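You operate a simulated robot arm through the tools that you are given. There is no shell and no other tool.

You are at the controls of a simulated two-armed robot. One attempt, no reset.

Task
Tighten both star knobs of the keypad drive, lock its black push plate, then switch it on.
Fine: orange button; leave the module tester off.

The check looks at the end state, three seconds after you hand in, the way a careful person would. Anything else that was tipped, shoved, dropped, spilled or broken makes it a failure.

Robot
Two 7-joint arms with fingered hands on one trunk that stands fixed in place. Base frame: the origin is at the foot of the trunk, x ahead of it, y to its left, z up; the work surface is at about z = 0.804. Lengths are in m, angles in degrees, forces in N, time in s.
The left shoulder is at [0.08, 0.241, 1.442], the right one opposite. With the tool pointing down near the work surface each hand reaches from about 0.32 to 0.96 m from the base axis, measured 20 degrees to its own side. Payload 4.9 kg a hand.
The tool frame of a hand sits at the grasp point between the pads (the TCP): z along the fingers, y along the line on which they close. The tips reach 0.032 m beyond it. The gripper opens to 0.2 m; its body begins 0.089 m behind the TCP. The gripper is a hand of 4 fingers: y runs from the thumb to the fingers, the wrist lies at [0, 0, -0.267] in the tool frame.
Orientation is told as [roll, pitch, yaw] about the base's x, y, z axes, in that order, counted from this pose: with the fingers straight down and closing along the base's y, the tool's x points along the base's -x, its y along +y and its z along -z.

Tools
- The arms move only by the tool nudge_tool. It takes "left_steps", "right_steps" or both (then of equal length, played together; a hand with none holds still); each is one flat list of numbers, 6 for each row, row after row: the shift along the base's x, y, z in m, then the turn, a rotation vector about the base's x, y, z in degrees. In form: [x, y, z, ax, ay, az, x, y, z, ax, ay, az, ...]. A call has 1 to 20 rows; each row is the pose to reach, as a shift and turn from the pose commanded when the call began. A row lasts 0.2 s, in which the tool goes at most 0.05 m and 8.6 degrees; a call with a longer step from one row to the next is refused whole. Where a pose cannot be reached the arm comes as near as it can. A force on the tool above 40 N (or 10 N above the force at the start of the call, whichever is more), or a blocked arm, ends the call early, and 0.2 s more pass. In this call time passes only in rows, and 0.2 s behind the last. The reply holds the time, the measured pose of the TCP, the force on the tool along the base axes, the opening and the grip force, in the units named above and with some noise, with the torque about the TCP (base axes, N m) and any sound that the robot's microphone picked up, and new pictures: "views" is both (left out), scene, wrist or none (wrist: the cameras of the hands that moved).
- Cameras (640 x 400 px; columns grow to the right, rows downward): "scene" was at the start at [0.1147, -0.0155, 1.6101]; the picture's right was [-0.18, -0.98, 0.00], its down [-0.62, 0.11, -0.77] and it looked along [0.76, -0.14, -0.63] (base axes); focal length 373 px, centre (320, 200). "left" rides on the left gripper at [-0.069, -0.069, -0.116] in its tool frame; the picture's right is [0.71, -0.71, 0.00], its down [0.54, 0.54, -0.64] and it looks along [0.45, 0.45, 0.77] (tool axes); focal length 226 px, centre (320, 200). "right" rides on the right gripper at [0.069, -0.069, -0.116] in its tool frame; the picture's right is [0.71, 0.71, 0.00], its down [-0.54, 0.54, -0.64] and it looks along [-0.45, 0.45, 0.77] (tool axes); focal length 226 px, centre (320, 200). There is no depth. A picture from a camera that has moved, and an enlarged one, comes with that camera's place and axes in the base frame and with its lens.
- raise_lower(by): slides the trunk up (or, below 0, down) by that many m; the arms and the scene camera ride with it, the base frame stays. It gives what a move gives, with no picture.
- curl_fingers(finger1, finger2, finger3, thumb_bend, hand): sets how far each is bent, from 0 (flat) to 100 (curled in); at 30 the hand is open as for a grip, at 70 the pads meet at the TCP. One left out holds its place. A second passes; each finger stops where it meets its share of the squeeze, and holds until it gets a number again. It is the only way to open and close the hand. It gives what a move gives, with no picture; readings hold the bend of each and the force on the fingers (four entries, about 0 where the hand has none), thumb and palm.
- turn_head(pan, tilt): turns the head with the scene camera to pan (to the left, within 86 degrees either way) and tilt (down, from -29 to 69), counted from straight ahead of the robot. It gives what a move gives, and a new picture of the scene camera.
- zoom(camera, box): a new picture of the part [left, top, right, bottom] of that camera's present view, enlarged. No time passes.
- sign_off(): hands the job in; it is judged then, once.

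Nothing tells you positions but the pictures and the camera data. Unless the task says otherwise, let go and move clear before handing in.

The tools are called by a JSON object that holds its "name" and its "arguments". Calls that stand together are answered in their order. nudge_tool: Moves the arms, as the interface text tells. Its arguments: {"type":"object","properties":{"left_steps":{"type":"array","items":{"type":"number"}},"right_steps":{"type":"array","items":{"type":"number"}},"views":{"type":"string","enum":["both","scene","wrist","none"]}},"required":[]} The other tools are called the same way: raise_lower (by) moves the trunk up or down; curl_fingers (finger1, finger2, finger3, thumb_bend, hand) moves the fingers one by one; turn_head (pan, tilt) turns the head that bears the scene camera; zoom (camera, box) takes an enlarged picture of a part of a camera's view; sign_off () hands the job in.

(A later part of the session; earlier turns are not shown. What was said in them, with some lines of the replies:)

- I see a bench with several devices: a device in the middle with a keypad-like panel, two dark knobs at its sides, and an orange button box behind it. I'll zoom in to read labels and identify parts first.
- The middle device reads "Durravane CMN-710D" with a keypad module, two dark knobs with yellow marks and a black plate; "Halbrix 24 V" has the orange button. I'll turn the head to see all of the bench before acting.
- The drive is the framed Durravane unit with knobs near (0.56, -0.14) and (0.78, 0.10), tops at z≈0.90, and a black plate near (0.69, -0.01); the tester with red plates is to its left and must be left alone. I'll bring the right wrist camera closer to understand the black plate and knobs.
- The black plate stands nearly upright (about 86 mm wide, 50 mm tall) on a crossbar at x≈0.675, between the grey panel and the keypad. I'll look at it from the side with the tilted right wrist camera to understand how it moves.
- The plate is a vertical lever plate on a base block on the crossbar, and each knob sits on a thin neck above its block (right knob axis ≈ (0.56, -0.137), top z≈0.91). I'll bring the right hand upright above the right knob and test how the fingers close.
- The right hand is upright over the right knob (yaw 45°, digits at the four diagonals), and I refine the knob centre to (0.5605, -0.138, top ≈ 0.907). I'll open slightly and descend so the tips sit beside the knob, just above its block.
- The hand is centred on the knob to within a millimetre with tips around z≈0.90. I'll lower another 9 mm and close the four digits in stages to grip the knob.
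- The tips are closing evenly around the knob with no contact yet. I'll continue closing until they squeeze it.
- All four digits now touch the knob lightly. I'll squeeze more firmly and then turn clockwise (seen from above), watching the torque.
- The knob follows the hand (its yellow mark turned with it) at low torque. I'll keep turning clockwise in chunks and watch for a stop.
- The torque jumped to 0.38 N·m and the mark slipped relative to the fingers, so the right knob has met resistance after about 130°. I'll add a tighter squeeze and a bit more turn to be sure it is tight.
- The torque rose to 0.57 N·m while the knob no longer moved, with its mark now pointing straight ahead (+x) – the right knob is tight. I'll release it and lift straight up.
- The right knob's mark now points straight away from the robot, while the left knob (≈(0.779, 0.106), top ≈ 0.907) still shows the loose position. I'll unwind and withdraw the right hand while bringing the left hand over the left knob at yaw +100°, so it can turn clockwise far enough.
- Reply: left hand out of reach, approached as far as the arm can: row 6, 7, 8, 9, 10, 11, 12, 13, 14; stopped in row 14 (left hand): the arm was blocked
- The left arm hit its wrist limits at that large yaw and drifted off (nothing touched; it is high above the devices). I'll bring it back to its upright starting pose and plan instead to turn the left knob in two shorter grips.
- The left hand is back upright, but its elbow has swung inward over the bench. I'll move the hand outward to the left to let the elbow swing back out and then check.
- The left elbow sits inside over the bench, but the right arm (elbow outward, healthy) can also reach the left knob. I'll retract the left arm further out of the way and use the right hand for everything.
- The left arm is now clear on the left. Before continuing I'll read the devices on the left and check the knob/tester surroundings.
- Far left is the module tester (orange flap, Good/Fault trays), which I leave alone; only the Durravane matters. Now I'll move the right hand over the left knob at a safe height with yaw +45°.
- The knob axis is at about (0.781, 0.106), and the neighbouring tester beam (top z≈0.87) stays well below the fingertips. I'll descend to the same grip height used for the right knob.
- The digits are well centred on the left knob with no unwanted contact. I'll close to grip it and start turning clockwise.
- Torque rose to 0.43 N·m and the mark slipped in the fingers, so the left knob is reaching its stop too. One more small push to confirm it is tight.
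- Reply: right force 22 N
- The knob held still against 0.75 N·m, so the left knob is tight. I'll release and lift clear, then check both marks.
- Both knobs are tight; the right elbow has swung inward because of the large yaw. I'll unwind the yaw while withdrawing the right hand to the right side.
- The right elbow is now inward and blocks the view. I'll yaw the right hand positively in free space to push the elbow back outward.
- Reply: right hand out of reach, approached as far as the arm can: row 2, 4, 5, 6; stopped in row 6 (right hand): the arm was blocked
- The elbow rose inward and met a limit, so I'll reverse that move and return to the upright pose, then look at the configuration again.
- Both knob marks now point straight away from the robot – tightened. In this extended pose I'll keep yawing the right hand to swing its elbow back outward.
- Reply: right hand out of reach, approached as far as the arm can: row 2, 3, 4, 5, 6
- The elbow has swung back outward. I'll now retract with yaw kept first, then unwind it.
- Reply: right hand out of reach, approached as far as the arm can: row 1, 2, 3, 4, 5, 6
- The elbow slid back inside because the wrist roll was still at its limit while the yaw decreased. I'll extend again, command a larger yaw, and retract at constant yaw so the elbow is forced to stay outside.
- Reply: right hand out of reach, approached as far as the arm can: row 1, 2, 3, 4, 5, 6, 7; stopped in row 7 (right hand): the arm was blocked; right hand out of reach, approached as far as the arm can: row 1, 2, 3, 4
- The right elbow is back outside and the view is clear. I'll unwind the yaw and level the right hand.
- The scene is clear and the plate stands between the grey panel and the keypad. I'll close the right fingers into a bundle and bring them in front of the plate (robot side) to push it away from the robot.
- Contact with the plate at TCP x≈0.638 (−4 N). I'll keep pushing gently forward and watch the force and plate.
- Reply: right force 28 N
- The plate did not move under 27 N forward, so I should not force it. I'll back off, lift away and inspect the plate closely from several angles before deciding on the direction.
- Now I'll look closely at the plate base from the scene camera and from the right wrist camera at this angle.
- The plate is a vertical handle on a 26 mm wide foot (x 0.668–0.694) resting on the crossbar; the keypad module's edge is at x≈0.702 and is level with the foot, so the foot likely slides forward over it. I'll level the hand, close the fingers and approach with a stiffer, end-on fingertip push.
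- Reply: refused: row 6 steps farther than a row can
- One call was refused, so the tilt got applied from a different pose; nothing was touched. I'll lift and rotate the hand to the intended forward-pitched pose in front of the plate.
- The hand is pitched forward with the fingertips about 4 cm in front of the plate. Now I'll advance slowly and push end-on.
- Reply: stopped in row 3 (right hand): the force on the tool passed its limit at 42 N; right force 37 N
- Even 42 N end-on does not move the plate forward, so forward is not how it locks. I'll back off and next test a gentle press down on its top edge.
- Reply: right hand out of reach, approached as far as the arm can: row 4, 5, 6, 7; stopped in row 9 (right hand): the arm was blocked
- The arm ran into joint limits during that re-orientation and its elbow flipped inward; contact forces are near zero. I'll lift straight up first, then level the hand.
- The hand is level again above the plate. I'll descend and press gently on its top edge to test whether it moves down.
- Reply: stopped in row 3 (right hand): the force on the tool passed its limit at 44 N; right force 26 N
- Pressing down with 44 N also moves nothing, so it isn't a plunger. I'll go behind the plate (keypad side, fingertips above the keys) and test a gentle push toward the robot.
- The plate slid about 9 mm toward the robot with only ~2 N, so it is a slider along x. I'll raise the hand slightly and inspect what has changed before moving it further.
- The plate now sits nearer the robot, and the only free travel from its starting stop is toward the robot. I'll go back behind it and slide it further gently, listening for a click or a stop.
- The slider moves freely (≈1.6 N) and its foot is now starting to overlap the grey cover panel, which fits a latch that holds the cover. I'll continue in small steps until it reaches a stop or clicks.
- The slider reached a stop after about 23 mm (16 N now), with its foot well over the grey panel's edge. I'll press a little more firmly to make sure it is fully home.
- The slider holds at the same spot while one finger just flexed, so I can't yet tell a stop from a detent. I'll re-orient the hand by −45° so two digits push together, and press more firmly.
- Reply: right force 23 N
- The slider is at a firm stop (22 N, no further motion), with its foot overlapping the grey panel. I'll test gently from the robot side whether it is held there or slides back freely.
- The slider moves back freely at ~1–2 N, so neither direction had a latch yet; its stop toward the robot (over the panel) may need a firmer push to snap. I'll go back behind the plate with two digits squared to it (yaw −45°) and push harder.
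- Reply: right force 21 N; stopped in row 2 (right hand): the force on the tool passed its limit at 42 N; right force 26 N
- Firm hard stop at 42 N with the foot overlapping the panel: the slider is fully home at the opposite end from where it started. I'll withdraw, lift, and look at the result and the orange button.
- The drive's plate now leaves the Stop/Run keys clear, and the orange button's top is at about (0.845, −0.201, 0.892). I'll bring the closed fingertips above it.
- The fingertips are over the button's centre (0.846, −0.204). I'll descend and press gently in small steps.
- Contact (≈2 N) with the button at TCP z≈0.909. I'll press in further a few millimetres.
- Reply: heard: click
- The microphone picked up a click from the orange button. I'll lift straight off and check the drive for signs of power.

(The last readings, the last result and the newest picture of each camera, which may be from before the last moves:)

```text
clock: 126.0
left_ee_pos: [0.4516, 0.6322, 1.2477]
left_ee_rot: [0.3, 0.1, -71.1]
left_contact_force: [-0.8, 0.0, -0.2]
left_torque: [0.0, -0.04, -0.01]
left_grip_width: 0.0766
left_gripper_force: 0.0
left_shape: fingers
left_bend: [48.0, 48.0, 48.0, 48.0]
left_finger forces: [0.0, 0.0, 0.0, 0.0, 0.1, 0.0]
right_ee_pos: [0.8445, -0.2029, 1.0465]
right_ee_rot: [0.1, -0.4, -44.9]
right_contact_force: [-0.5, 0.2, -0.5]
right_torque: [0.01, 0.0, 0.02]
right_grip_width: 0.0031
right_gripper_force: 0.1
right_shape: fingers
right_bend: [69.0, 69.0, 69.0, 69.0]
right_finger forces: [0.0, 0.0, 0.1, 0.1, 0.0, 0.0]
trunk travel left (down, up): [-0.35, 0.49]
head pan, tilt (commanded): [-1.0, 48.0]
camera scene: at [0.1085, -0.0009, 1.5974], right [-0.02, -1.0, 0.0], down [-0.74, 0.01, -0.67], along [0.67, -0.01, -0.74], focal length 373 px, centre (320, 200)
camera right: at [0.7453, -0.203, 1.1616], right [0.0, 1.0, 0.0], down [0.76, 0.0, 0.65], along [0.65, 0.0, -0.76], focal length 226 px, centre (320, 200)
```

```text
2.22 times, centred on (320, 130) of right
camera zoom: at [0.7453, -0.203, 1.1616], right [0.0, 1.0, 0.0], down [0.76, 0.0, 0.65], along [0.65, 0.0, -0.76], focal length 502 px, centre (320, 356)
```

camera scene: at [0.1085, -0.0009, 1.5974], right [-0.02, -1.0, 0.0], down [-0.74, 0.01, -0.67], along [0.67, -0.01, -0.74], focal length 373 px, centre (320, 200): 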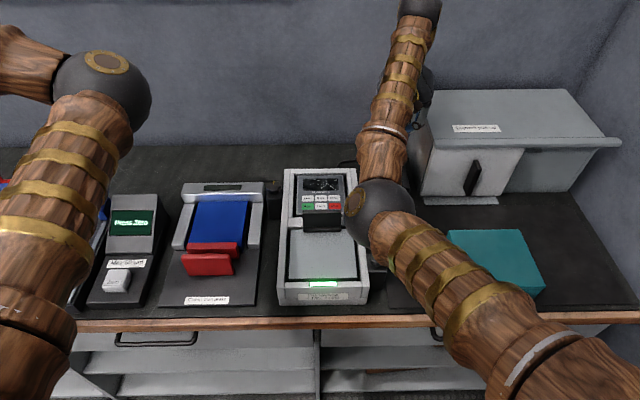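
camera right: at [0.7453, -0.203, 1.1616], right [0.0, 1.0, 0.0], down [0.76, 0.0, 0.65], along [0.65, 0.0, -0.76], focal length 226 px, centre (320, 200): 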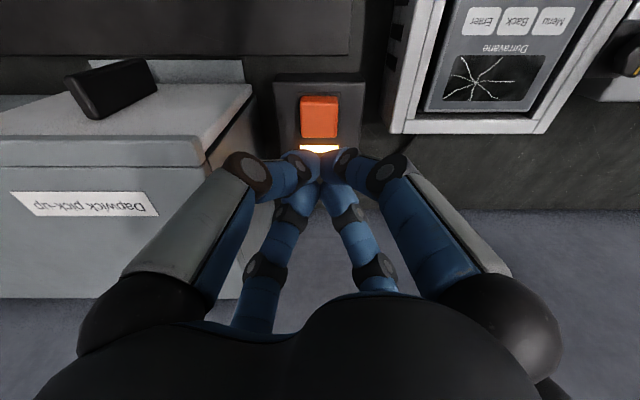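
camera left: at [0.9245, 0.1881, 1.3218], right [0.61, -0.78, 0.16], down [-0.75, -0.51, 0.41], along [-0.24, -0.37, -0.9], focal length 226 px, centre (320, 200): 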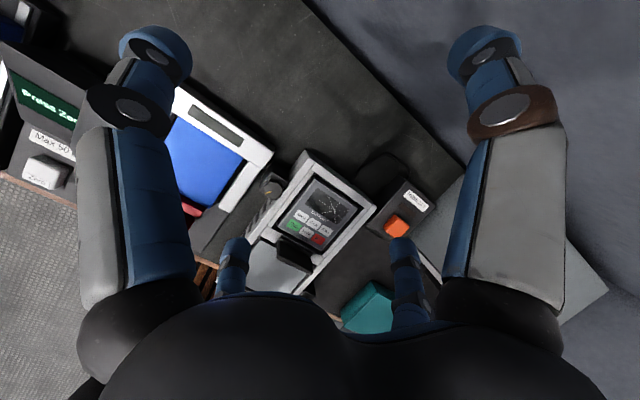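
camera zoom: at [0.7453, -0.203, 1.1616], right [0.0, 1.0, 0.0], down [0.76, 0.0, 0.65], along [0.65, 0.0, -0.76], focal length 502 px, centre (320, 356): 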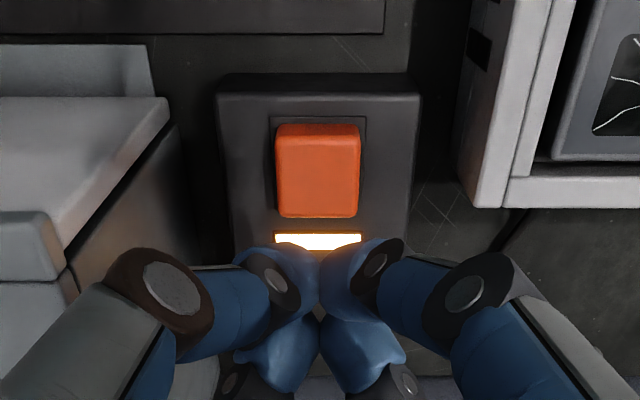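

The drive's front indicator is glowing green and the Halbrix supply lamp is lit, while the module tester stays dark. I'll move the right hand up and clear, then do a final check of everything.

{"name": "nudge_tool", "arguments": {"right_steps": [0, 0, 0.04, 0, 0, 0, 0, 0, 0.08, 0, 0, 0, -0.01, -0.01, 0.12, 0, 0, 0, -0.03, -0.02, 0.15, 0, 0, 0, -0.06, -0.03, 0.17, 0, 0, 0], "views": "both"}}

{"name": "zoom", "arguments": {"camera": "scene", "box": [260, 150, 400, 310]}}

{"name": "zoom", "arguments": {"camera": "scene", "box": [80, 160, 280, 310]}}

{"name": "zoom", "arguments": {"camera": "right", "box": [160, 0, 640, 300]}}

```text
clock: 127.2
left_ee_pos: [0.4507, 0.6311, 1.2481]
left_ee_rot: [0.2, 0.0, -71.2]
left_contact_force: [-0.2, 0.4, -0.7]
left_torque: [-0.04, -0.06, 0.0]
left_grip_width: 0.0767
left_gripper_force: 0.1
left_shape: fingers
left_bend: [48.0, 48.0, 48.0, 48.0]
left_finger forces: [0.0, 0.0, 0.0, 0.0, 0.0, 0.0]
right_ee_pos: [0.7832, -0.2321, 1.2162]
right_ee_rot: [0.2, -0.5, -44.9]
right_contact_force: [-0.1, -0.3, 0.0]
right_torque: [-0.03, -0.03, 0.01]
right_grip_width: 0.0029
right_gripper_force: 0.0
right_shape: fingers
right_bend: [69.0, 69.0, 69.0, 69.0]
right_finger forces: [0.1, 0.1, 0.1, 0.0, 0.0, 0.0]
trunk travel left (down, up): [-0.35, 0.49]
head pan, tilt (commanded): [-1.0, 48.0]
camera scene: at [0.1074, -0.0005, 1.5976], right [-0.02, -1.0, 0.0], down [-0.74, 0.01, -0.67], along [0.67, -0.01, -0.74], focal length 373 px, centre (320, 200)
camera right: at [0.685, -0.2323, 1.3317], right [0.0, 1.0, 0.0], down [0.76, 0.0, 0.65], along [0.65, 0.0, -0.76], focal length 226 px, centre (320, 200)
```

scene: 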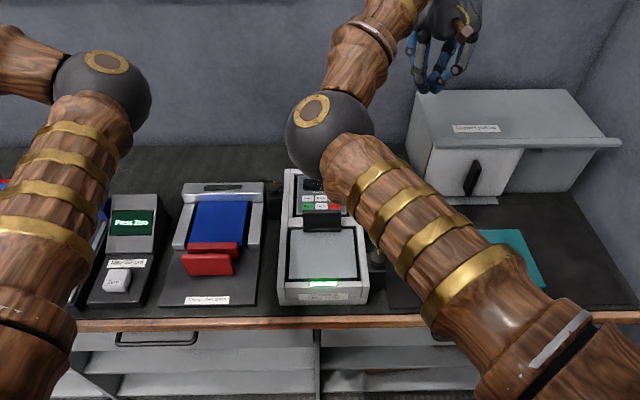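
right: 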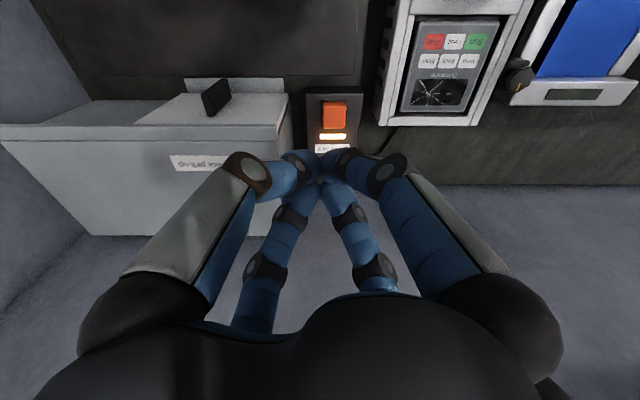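

```text
2.50 times, centred on (330, 230) of scene
camera zoom: at [0.1074, -0.0005, 1.5976], right [-0.02, -1.0, 0.0], down [-0.74, 0.01, -0.67], along [0.67, -0.01, -0.74], focal length 932 px, centre (295, 125)
```

zoom: 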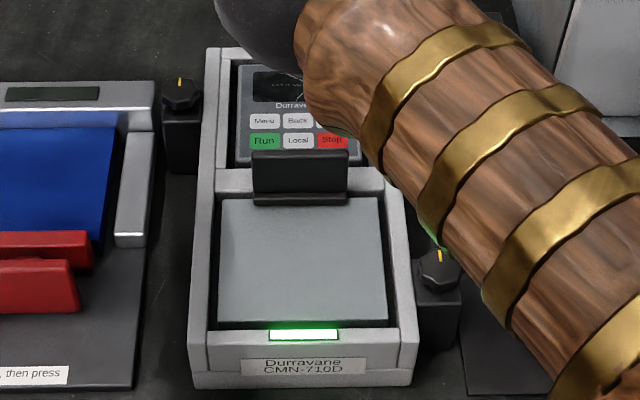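

```text
2.67 times, centred on (180, 235) of scene
camera zoom: at [0.1074, -0.0005, 1.5976], right [-0.02, -1.0, 0.0], down [-0.74, 0.01, -0.67], along [0.67, -0.01, -0.74], focal length 994 px, centre (693, 107)
```

zoom: 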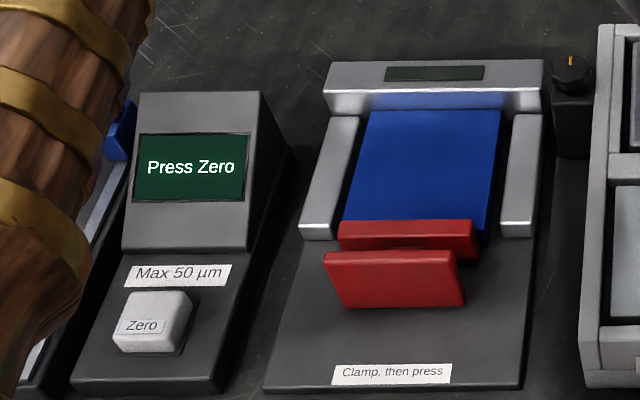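

```text
1.33 times, centred on (400, 150) of right
camera zoom: at [0.685, -0.2323, 1.3317], right [0.0, 1.0, 0.0], down [0.76, 0.0, 0.65], along [0.65, 0.0, -0.76], focal length 301 px, centre (213, 267)
```

zoom: 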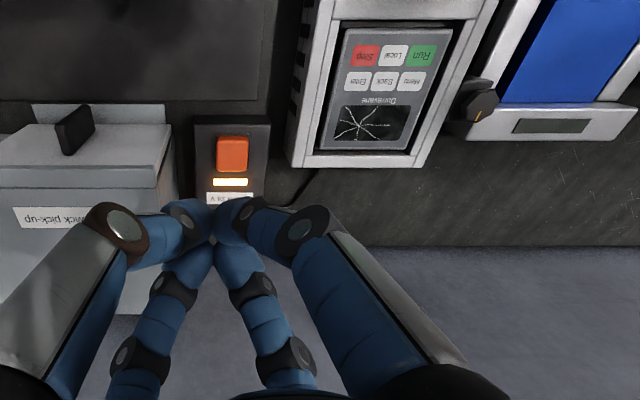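

Final check: both knob marks point straight ahead (tight). The black slider is fully home at its stop, with its foot over the cover. The orange supply clicked on, the drive's indicator is green, the module tester is still dark, and nothing else has moved. Both hands are clear, so I'm handing in.

{"name": "sign_off", "arguments": {}}

```text
The job is handed in.
```

I tightened both star knobs, slid the black push plate to its end stop, switched the drive on with the orange button, and handed the job in. The one doubt is the plate, because it never clicked.

- **Star knobs:** I turned both clockwise until they stopped. The right one held at about 0.57 N·m and the left at about 0.75 N·m. Their yellow marks now point straight away from the robot.
- **Black push plate:** It wouldn't move away from the robot (42 N) or down (44 N). It slid about 24 mm toward the robot to a firm stop, and its foot now overlaps the grey cover. It can still be slid back with 1–2 N. I took this end as locked because it started at the opposite end.
- **Power:** The orange button on the Halbrix 24 V supply clicked. Its lamp is lit and the drive's front indicator is green.
- **Everything else:** I didn't touch the module tester or press any of its controls. The red-clamp fixture's display is still dark, and I saw nothing else shoved or tipped. The robot's right arm partly hid the teal box in the last picture.

Both hands were clear of everything when I handed in.
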